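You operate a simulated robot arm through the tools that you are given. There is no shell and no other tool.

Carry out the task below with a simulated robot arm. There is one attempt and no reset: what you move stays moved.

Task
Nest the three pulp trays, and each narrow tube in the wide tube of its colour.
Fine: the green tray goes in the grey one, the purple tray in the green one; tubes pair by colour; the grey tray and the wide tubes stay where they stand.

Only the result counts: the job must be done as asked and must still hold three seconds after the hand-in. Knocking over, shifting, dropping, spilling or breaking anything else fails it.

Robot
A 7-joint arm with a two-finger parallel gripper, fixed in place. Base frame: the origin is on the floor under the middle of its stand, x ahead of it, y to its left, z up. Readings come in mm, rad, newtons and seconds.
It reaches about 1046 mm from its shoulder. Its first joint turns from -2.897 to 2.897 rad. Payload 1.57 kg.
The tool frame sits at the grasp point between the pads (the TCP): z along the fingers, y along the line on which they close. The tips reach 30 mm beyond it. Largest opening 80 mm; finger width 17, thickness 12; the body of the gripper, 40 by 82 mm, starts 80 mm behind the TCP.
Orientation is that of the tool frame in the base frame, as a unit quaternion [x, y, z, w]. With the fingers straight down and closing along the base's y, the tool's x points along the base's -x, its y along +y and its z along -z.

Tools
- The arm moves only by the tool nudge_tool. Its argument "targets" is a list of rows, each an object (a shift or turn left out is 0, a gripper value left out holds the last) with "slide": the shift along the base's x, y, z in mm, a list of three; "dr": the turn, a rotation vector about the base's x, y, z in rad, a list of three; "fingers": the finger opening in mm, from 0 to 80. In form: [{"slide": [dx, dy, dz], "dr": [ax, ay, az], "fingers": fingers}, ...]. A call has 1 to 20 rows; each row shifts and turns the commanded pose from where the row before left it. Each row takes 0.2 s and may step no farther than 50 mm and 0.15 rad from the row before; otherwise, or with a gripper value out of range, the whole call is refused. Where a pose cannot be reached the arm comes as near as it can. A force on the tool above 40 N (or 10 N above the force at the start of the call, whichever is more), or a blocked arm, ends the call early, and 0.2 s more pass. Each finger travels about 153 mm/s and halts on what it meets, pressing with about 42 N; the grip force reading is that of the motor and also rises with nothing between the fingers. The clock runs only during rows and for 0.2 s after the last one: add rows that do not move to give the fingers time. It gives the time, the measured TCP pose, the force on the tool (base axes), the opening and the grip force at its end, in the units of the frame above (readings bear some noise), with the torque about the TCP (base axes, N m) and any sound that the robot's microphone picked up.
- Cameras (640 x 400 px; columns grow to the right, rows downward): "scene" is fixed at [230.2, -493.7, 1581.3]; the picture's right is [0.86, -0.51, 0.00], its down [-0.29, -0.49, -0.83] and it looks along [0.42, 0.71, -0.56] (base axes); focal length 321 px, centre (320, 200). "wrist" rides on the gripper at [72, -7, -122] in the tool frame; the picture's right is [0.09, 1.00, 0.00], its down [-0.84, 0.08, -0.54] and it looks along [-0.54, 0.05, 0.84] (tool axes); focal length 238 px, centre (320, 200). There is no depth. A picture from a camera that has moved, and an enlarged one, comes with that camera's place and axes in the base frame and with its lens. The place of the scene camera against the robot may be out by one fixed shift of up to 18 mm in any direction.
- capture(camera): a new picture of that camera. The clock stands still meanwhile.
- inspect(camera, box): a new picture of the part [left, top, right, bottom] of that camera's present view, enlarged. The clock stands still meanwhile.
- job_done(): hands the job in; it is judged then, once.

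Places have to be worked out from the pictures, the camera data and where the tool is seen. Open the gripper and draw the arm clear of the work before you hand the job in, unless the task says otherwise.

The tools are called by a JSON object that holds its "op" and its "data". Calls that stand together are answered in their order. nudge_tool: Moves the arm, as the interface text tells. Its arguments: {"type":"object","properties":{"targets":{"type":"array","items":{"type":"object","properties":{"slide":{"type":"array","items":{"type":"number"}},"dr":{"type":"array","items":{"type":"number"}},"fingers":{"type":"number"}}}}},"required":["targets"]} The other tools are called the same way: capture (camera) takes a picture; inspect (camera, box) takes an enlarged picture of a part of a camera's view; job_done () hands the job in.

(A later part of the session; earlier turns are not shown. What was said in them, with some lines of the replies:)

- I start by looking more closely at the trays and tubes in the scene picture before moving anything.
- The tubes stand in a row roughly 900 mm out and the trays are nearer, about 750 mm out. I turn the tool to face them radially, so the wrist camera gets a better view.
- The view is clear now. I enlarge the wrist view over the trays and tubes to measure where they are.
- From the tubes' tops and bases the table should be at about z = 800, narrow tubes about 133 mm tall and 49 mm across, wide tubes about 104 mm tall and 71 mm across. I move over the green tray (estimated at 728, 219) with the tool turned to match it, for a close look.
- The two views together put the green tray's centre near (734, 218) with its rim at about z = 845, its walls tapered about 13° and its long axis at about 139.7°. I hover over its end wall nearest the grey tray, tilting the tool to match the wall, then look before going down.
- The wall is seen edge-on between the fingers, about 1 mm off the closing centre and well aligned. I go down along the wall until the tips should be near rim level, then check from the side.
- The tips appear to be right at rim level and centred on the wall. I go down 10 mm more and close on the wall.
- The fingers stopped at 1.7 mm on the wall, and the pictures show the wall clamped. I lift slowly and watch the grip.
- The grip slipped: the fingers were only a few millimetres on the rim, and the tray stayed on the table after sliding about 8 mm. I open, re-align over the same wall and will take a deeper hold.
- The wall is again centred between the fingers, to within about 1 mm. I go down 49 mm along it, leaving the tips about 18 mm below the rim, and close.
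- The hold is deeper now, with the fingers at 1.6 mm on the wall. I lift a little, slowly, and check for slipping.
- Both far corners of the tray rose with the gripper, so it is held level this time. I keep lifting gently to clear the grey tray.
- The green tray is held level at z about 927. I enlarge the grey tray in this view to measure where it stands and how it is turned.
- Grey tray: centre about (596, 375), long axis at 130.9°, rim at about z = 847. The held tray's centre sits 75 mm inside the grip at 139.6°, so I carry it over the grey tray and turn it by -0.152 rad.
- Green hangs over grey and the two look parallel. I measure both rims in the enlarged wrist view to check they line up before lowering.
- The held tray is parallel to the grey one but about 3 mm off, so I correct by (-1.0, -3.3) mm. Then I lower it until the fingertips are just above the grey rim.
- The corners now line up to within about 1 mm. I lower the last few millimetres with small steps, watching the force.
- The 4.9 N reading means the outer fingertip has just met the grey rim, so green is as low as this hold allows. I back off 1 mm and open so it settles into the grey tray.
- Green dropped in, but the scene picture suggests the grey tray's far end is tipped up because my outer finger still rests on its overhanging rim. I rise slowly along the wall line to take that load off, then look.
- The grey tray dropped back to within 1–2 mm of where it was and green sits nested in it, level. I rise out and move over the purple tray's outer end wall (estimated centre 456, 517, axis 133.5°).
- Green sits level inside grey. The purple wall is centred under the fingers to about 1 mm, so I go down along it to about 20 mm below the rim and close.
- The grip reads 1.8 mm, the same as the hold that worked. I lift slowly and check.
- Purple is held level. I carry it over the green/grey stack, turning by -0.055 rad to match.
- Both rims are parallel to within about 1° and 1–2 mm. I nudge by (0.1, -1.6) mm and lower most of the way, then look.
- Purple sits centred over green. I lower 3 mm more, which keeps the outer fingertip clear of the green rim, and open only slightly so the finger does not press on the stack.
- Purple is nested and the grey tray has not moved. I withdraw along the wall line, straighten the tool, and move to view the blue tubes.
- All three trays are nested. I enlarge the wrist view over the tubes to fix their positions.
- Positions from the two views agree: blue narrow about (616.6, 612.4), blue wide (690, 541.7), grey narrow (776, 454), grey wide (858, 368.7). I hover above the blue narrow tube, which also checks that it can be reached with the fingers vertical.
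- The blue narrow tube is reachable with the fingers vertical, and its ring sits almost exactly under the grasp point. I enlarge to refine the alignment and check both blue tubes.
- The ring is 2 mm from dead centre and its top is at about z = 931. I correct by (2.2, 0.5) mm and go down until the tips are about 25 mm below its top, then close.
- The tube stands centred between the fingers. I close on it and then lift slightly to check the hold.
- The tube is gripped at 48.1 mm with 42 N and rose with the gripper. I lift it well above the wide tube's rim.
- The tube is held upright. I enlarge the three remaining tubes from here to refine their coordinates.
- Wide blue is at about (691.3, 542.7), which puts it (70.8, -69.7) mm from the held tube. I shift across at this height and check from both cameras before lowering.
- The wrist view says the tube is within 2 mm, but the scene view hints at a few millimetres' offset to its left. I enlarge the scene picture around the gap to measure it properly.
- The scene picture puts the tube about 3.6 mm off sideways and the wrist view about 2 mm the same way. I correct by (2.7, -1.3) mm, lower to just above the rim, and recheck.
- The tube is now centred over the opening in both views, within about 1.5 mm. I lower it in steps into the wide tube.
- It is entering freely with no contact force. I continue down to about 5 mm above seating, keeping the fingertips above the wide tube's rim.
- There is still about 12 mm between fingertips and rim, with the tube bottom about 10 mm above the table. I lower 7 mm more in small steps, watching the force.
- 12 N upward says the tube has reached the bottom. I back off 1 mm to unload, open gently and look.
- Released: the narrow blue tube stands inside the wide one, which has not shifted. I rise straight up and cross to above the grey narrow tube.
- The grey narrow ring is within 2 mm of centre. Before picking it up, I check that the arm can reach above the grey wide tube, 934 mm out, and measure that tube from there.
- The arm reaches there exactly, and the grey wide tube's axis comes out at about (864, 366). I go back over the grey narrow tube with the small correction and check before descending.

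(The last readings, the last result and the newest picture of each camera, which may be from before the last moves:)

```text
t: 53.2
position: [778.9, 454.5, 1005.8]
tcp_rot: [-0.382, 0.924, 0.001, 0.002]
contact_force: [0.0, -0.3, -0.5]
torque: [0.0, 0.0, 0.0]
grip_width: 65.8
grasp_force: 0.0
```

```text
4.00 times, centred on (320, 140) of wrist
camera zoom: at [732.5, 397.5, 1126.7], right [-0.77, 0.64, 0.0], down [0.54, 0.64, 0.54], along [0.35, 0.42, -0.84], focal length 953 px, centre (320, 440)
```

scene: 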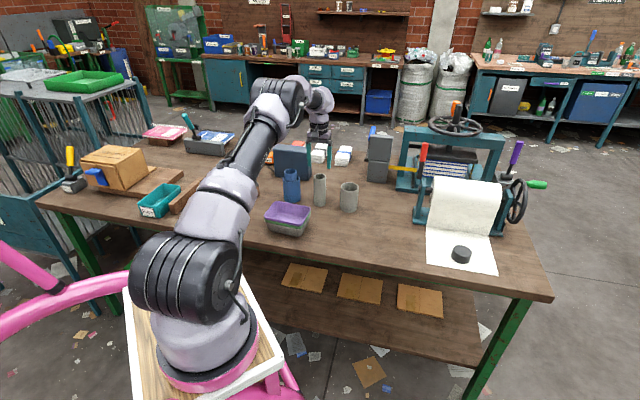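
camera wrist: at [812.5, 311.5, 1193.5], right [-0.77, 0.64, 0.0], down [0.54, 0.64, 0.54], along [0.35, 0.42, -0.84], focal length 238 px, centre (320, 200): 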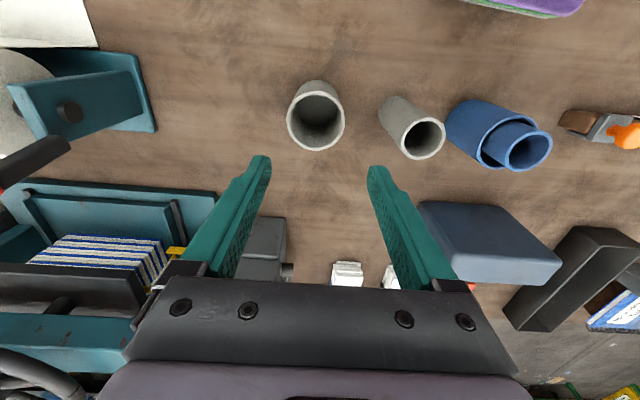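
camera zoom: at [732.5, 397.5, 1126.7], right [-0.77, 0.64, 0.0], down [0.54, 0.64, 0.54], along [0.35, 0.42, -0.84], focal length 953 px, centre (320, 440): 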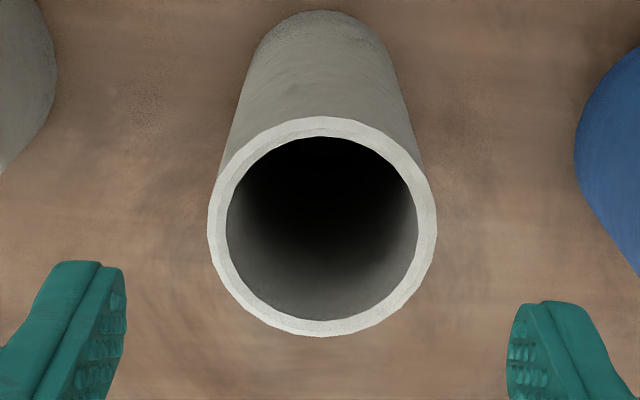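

Now centred: the ring is at r = 71.2 and t = 7.0 against the ideal 72 and 7. I go down until the tips are about 25 mm below the top and close.

{"op": "nudge_tool", "data": {"targets": [{"slide": [0, 0, -20]}, {"slide": [0, 0, -20]}, {"slide": [0, 0, -20]}, {"slide": [0, 0, -10]}, {}, {"fingers": 45}, {}, {}, {}]}}

{"op": "inspect", "data": {"camera": "wrist", "box": [240, 110, 400, 210]}}

{"op": "inspect", "data": {"camera": "scene", "box": [284, 155, 364, 205]}}

```text
t: 55.2
position: [778.6, 453.8, 936.3]
tcp_rot: [-0.382, 0.924, 0.001, 0.002]
contact_force: [0.5, 0.5, -0.5]
torque: [-0.02, 0.0, -0.02]
grip_width: 48.0
grasp_force: 41.7
```

```text
4.00 times, centred on (320, 160) of wrist
camera zoom: at [732.8, 397.8, 1056.3], right [-0.77, 0.64, 0.0], down [0.54, 0.64, 0.54], along [0.35, 0.42, -0.84], focal length 953 px, centre (320, 360)
```

zoom: 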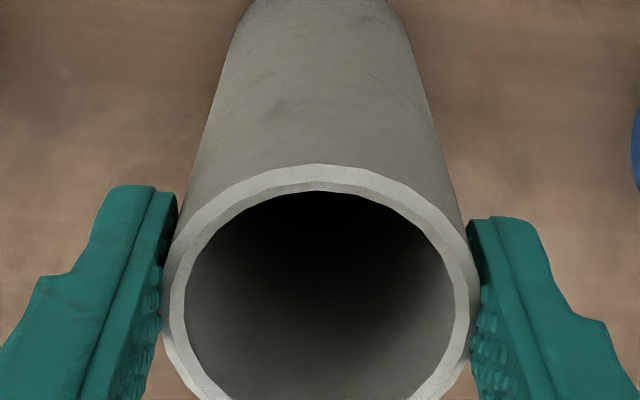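

```text
8.00 times, centred on (324, 180) of scene
camera zoom: at [230.2, -493.7, 1581.3], right [0.86, -0.51, 0.0], down [-0.29, -0.49, -0.83], along [0.42, 0.71, -0.56], focal length 2566 px, centre (288, 360)
```

zoom: 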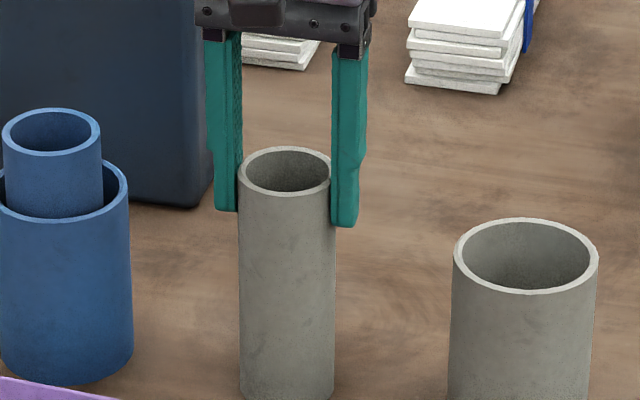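

The grey narrow tube is gripped at 48.0 mm with 42 N. I lift it clear and carry it above the grey wide tube.

{"op": "nudge_tool", "data": {"targets": [{"slide": [0, 0, 4]}, {"slide": [0, 0, 8]}, {"slide": [0, 0, 15]}, {"slide": [0, 0, 20]}, {"slide": [0, 0, 20]}, {"slide": [0, 0, 20]}, {"slide": [0, 0, 20]}, {"slide": [0, 0, 18]}, {"slide": [0, 0, 8]}, {}, {"slide": [21.2, -21.6, 0]}, {"slide": [21.2, -21.6, 0]}, {"slide": [21.2, -21.5, 0]}, {"slide": [21.3, -21.5, 0]}, {}, {}]}}

{"op": "inspect", "data": {"camera": "wrist", "box": [240, 70, 400, 170]}}

{"op": "inspect", "data": {"camera": "scene", "box": [316, 140, 380, 180]}}

{"op": "inspect", "data": {"camera": "scene", "box": [332, 170, 364, 190]}}

```text
t: 58.6
position: [862.9, 368.6, 1067.9]
tcp_rot: [-0.382, 0.924, 0.0, 0.002]
contact_force: [0.1, 0.5, -0.8]
torque: [0.01, -0.02, 0.0]
grip_width: 48.1
grasp_force: 41.4
```

```text
4.00 times, centred on (320, 120) of wrist
camera zoom: at [815.8, 311.7, 1188.0], right [-0.77, 0.64, 0.0], down [0.54, 0.64, 0.54], along [0.35, 0.42, -0.84], focal length 953 px, centre (320, 520)
```

zoom: 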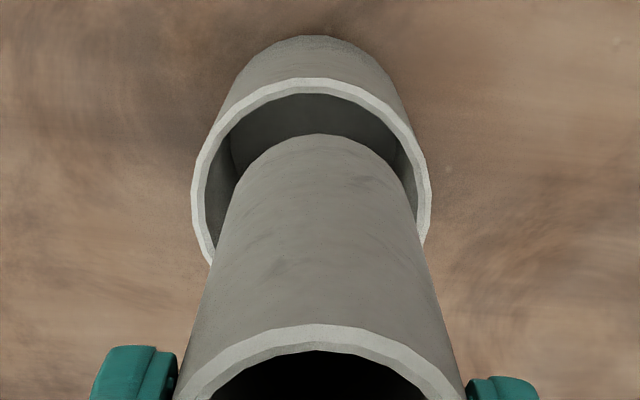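

```text
10.00 times, centred on (348, 160) of scene
camera zoom: at [230.2, -493.7, 1581.3], right [0.86, -0.51, 0.0], down [-0.29, -0.49, -0.83], along [0.42, 0.71, -0.56], focal length 3207 px, centre (40, 600)
```

zoom: 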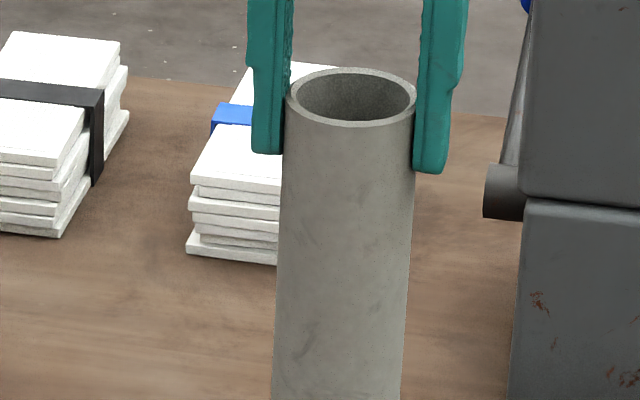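

```text
16.00 times, centred on (348, 180) of scene
camera zoom: at [230.2, -493.7, 1581.3], right [0.86, -0.51, 0.0], down [-0.29, -0.49, -0.83], along [0.42, 0.71, -0.56], focal length 5131 px, centre (-128, 520)
```

zoom: 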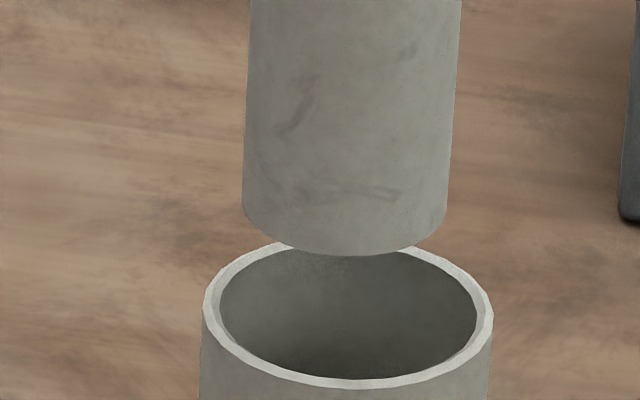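

The picture is nearly the same as it was for the blue tube before its correction. I apply a similar shift of (2.1, -1.4) mm, lower to just above the rim and recheck.

{"op": "nudge_tool", "data": {"targets": [{"slide": [2.1, -1.4, 0]}, {"slide": [0, 0, -10]}, {"slide": [0, 0, -9]}, {}]}}

{"op": "inspect", "data": {"camera": "scene", "box": [332, 170, 364, 190]}}

{"op": "inspect", "data": {"camera": "wrist", "box": [272, 75, 368, 135]}}

```text
t: 59.6
position: [865.4, 366.4, 1048.2]
tcp_rot: [-0.382, 0.924, 0.0, 0.003]
contact_force: [0.5, 0.5, -0.2]
torque: [0.0, 0.01, -0.02]
grip_width: 47.8
grasp_force: 42.4
```

```text
16.00 times, centred on (348, 180) of scene
camera zoom: at [230.2, -493.7, 1581.3], right [0.86, -0.51, 0.0], down [-0.29, -0.49, -0.83], along [0.42, 0.71, -0.56], focal length 5131 px, centre (-128, 520)
```

zoom: 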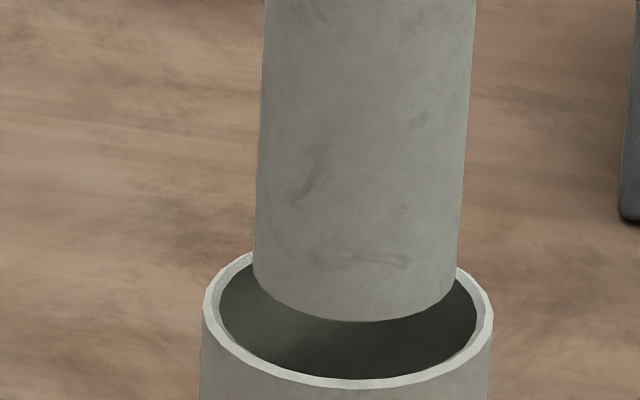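

```text
6.67 times, centred on (320, 105) of wrist
camera zoom: at [819.0, 310.0, 1169.5], right [-0.77, 0.64, 0.0], down [0.54, 0.64, 0.54], along [0.35, 0.42, -0.84], focal length 1589 px, centre (320, 833)
```

zoom: 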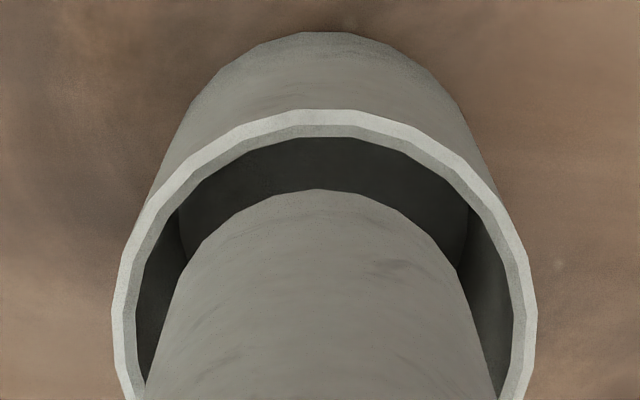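

Both views now show the tube centred to within about 1.5 mm. I apply a 0.8 mm touch-up and lower it in steps into the grey wide tube.

{"op": "nudge_tool", "data": {"targets": [{"slide": [-0.5, 0.6, -6]}, {"slide": [0, 0, -8]}, {"slide": [0, 0, -8]}, {"slide": [0, 0, -8]}, {"slide": [0, 0, -10]}, {"slide": [0, 0, -10]}, {}]}}

{"op": "inspect", "data": {"camera": "scene", "box": [324, 160, 372, 190]}}

{"op": "inspect", "data": {"camera": "wrist", "box": [272, 95, 368, 155]}}

```text
t: 61.2
position: [864.4, 367.9, 997.8]
tcp_rot: [-0.382, 0.924, 0.0, 0.002]
contact_force: [0.1, -0.9, -0.9]
torque: [0.02, 0.05, 0.0]
grip_width: 48.1
grasp_force: 41.8
```

```text
13.33 times, centred on (348, 175) of scene
camera zoom: at [230.2, -493.7, 1581.3], right [0.86, -0.51, 0.0], down [-0.29, -0.49, -0.83], along [0.42, 0.71, -0.56], focal length 4276 px, centre (-53, 533)
```

zoom: 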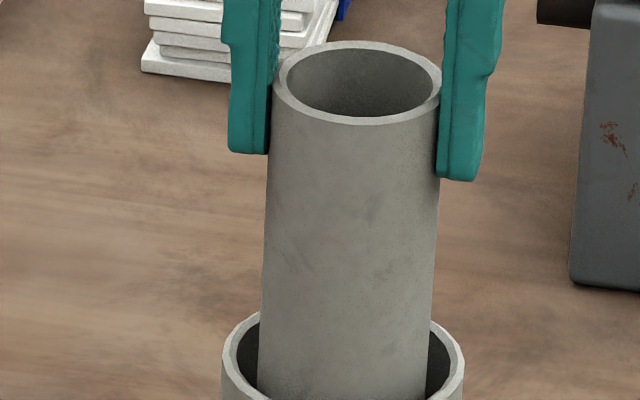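

```text
6.67 times, centred on (320, 125) of wrist
camera zoom: at [818.0, 310.4, 1119.8], right [-0.77, 0.64, 0.0], down [0.54, 0.64, 0.55], along [0.35, 0.42, -0.84], focal length 1589 px, centre (320, 700)
```

zoom: 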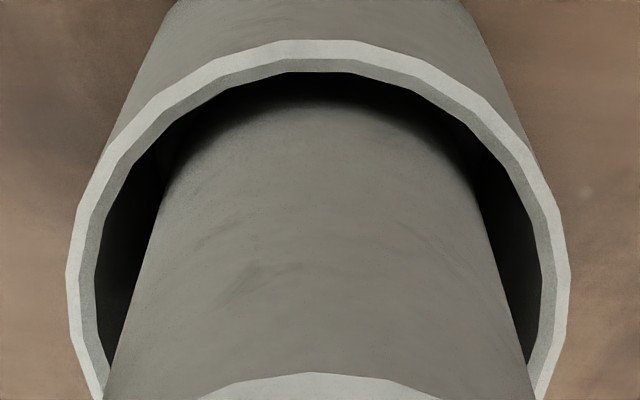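

The tube is inside with even gaps left and right and no contact force. I continue down to about 8 mm above seating.

{"op": "nudge_tool", "data": {"targets": [{"slide": [0, 0, -10]}, {"slide": [0, 0, -10]}, {"slide": [0, 0, -10]}, {"slide": [0, 0, -10]}, {"slide": [0, 0, -8]}, {"slide": [0, 0, -4]}, {}]}}

{"op": "inspect", "data": {"camera": "scene", "box": [324, 165, 372, 195]}}

{"op": "inspect", "data": {"camera": "wrist", "box": [240, 110, 400, 210]}}

```text
t: 62.8
position: [866.4, 366.9, 945.7]
tcp_rot: [-0.382, 0.924, 0.001, 0.001]
contact_force: [1.5, -0.4, 0.2]
torque: [0.0, -0.04, 0.02]
grip_width: 48.0
grasp_force: 42.3
```

```text
13.33 times, centred on (348, 180) of scene
camera zoom: at [230.2, -493.7, 1581.3], right [0.86, -0.51, 0.0], down [-0.29, -0.49, -0.83], along [0.42, 0.71, -0.56], focal length 4276 px, centre (-53, 467)
```

zoom: 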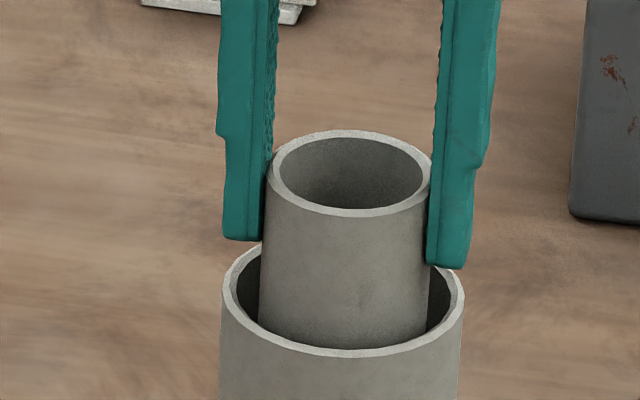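

```text
4.00 times, centred on (320, 160) of wrist
camera zoom: at [818.6, 310.7, 1067.9], right [-0.77, 0.64, 0.0], down [0.54, 0.64, 0.54], along [0.35, 0.42, -0.84], focal length 953 px, centre (320, 360)
```

zoom: 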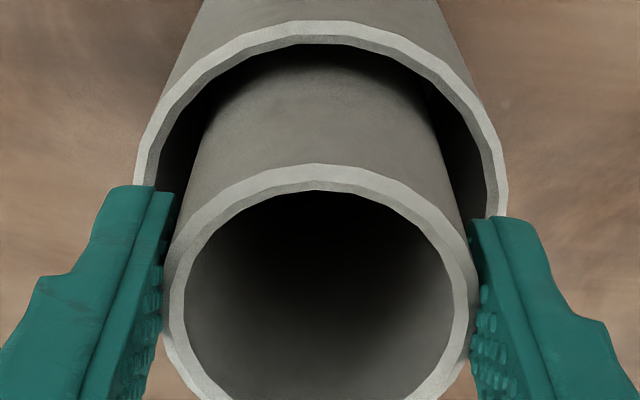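

Nearly seated. I take the last millimetres in small steps until I feel the bottom.

{"op": "nudge_tool", "data": {"targets": [{"slide": [0, 0, -3]}, {"slide": [0, 0, -1.5]}, {"slide": [0, 0, -1]}, {}]}}

{"op": "inspect", "data": {"camera": "scene", "box": [324, 165, 372, 195]}}

```text
t: 63.8
position: [864.8, 366.6, 941.2]
tcp_rot: [-0.382, 0.924, 0.001, 0.002]
contact_force: [-0.4, 0.4, 0.1]
torque: [-0.03, 0.02, 0.02]
grip_width: 47.8
grasp_force: 42.1
```

```text
13.33 times, centred on (348, 180) of scene
camera zoom: at [230.2, -493.7, 1581.3], right [0.86, -0.51, 0.0], down [-0.29, -0.49, -0.83], along [0.42, 0.71, -0.56], focal length 4276 px, centre (-53, 467)
```

zoom: 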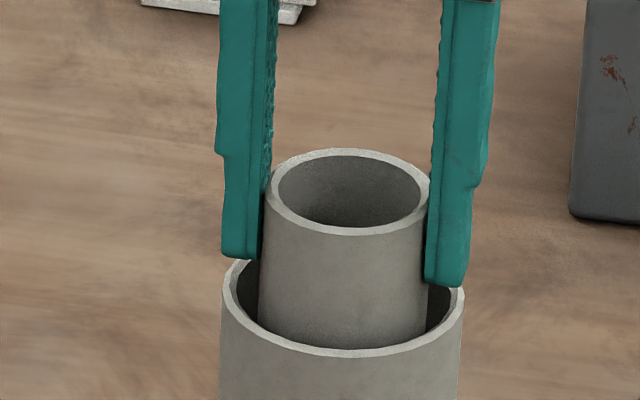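

No contact yet. I go down two more 1 mm steps.

{"op": "nudge_tool", "data": {"targets": [{"slide": [0, 0, -1]}, {"slide": [0, 0, -1]}, {}]}}

```text
t: 64.6
position: [864.7, 367.1, 939.4]
tcp_rot: [-0.381, 0.924, 0.001, 0.001]
contact_force: [0.1, 0.2, -0.4]
torque: [-0.01, 0.01, 0.0]
grip_width: 48.1
grasp_force: 42.3
```

Still free, with the bottom about 3 mm up. I lower 1.5 mm more and then open gently.

{"op": "nudge_tool", "data": {"targets": [{"slide": [0, 0, -1.5]}, {}, {"fingers": 60}, {}, {}]}}

{"op": "inspect", "data": {"camera": "scene", "box": [324, 165, 372, 195]}}

{"op": "inspect", "data": {"camera": "wrist", "box": [240, 110, 400, 210]}}

```text
t: 65.8
position: [865.3, 366.8, 938.3]
tcp_rot: [-0.382, 0.924, 0.001, 0.001]
contact_force: [0.3, 0.0, 1.0]
torque: [0.01, 0.02, -0.02]
grip_width: 59.9
grasp_force: 0.1
```

```text
13.33 times, centred on (348, 180) of scene
camera zoom: at [230.2, -493.7, 1581.3], right [0.86, -0.51, 0.0], down [-0.29, -0.49, -0.83], along [0.42, 0.71, -0.56], focal length 4276 px, centre (-53, 467)
```

zoom: 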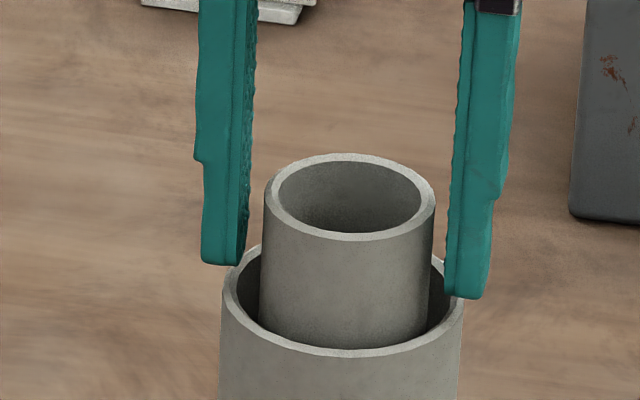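

```text
4.00 times, centred on (320, 160) of wrist
camera zoom: at [818.2, 310.3, 1058.9], right [-0.77, 0.64, 0.0], down [0.54, 0.64, 0.54], along [0.35, 0.42, -0.84], focal length 953 px, centre (320, 360)
```

zoom: 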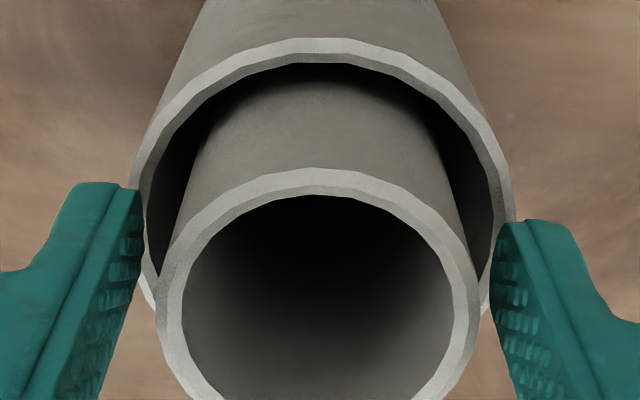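

The grey narrow tube stands inside the wide one. I rise straight up, draw the arm back clear of the work, and inspect everything.

{"op": "nudge_tool", "data": {"targets": [{"slide": [0, 0, 8]}, {"slide": [0, 0, 20]}, {"slide": [0, 0, 30]}, {"slide": [0, 0, 35]}, {"slide": [0, 0, 40]}, {"slide": [0, 0, 40]}, {"slide": [-35, -12, 20]}, {"slide": [-40, -14, 20]}, {"slide": [-40, -14, 15]}, {"slide": [-40, -14, 10]}, {"slide": [-40, -14, 0]}, {"slide": [-40, -14, 0]}, {"slide": [-40, -14, 0]}, {"slide": [-40, -14, 0]}, {"slide": [-35, -12, 0]}, {}]}}

{"op": "capture", "data": {"camera": "scene"}}

{"op": "inspect", "data": {"camera": "scene", "box": [232, 150, 376, 240]}}

{"op": "capture", "data": {"camera": "wrist"}}

```text
t: 69.2
position: [516.6, 246.8, 1174.6]
tcp_rot: [-0.382, 0.924, 0.001, 0.001]
contact_force: [0.3, -0.1, -0.4]
torque: [-0.01, 0.0, 0.02]
grip_width: 60.0
grasp_force: 0.0
```

```text
taken
```

scene: 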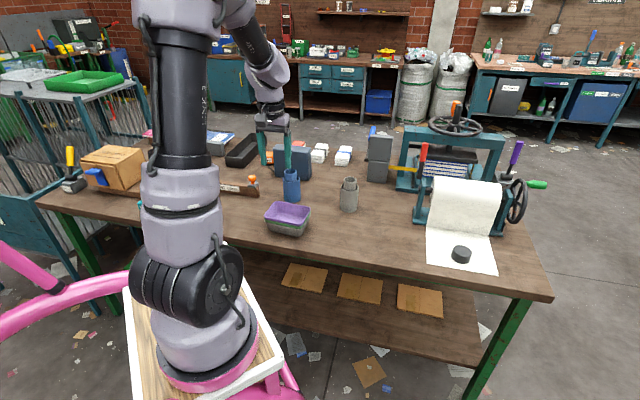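

```text
4.44 times, centred on (304, 195) of scene
camera zoom: at [230.2, -493.7, 1581.3], right [0.86, -0.51, 0.0], down [-0.29, -0.49, -0.83], along [0.42, 0.71, -0.56], focal length 1425 px, centre (391, 222)
```

zoom: 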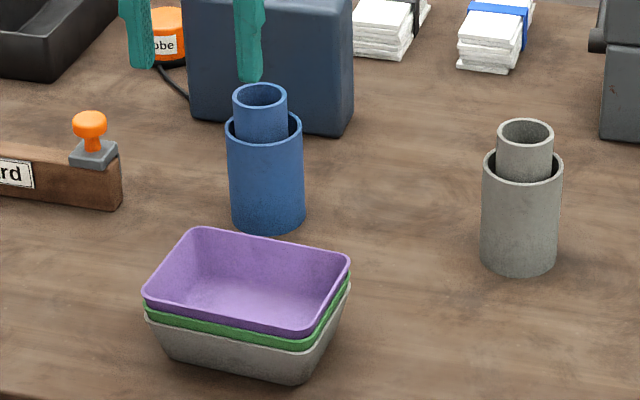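

```text
taken
camera wrist: at [469.6, 189.5, 1295.5], right [-0.77, 0.64, 0.0], down [0.54, 0.64, 0.54], along [0.35, 0.42, -0.84], focal length 238 px, centre (320, 200)
```

wrist: 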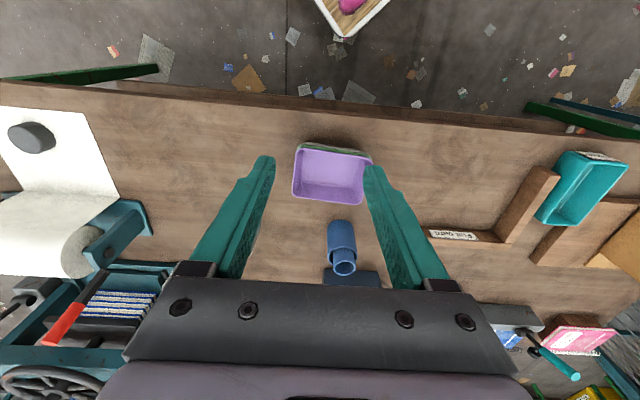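

Everything appears nested and the fixed pieces sit at their original picture positions. I take one last close look at the tray stack and the tubes.

{"op": "inspect", "data": {"camera": "scene", "box": [256, 195, 320, 235]}}

{"op": "inspect", "data": {"camera": "wrist", "box": [272, 130, 400, 210]}}

```text
10.00 times, centred on (288, 215) of scene
camera zoom: at [230.2, -493.7, 1581.3], right [0.86, -0.51, 0.0], down [-0.29, -0.49, -0.83], along [0.42, 0.71, -0.56], focal length 3207 px, centre (640, 50)
```

zoom: 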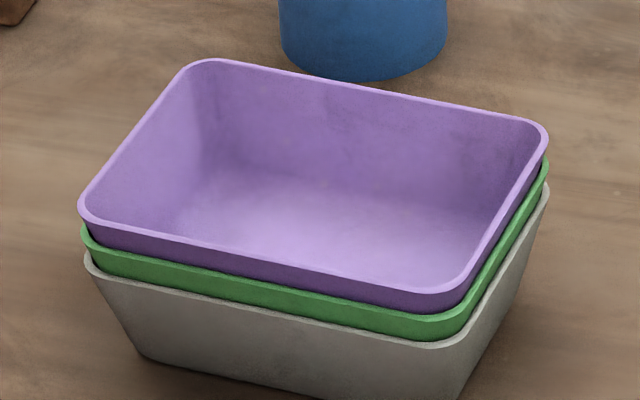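

```text
5.00 times, centred on (336, 170) of wrist
camera zoom: at [469.6, 189.5, 1295.5], right [-0.77, 0.64, 0.0], down [0.54, 0.64, 0.54], along [0.35, 0.42, -0.84], focal length 1192 px, centre (240, 350)
```

zoom: 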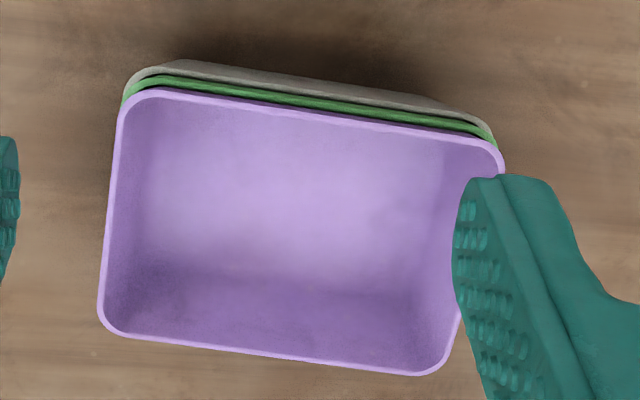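

The stack is level and parallel with equal gaps of about 14 mm between rims. Both narrow tubes stand in the wide tubes of their own colour, and the grey tray and wide tubes are where they were. The gripper is open and clear of the work, so I hand the job in.

{"op": "job_done", "data": {}}

```text
The job is handed in.
```

The job is handed in. The green tray is nested in the grey one and the purple tray in the green one. Each narrow tube stands inside the wide tube of its colour.

- **First green grip:** it slipped on the first lift. The tray stayed on the table, slid about 8 mm, and was then lifted with a deeper grip.
- **Grey tray:** while I released the green tray, my finger briefly pressed on the grey tray's rim and lifted its far end. It settled back within about 1–2 mm of where it had stood.
- **Wide tubes:** neither moved by any amount I could see in the pictures.
- **Small drops:** both trays dropped roughly 12–14 mm into place on release, and the grey narrow tube about 2 mm. All ended up level or upright.

In the last pictures the stack was level, nothing was knocked over, and the gripper was open and clear of the work. I did not get a result back from the judging.
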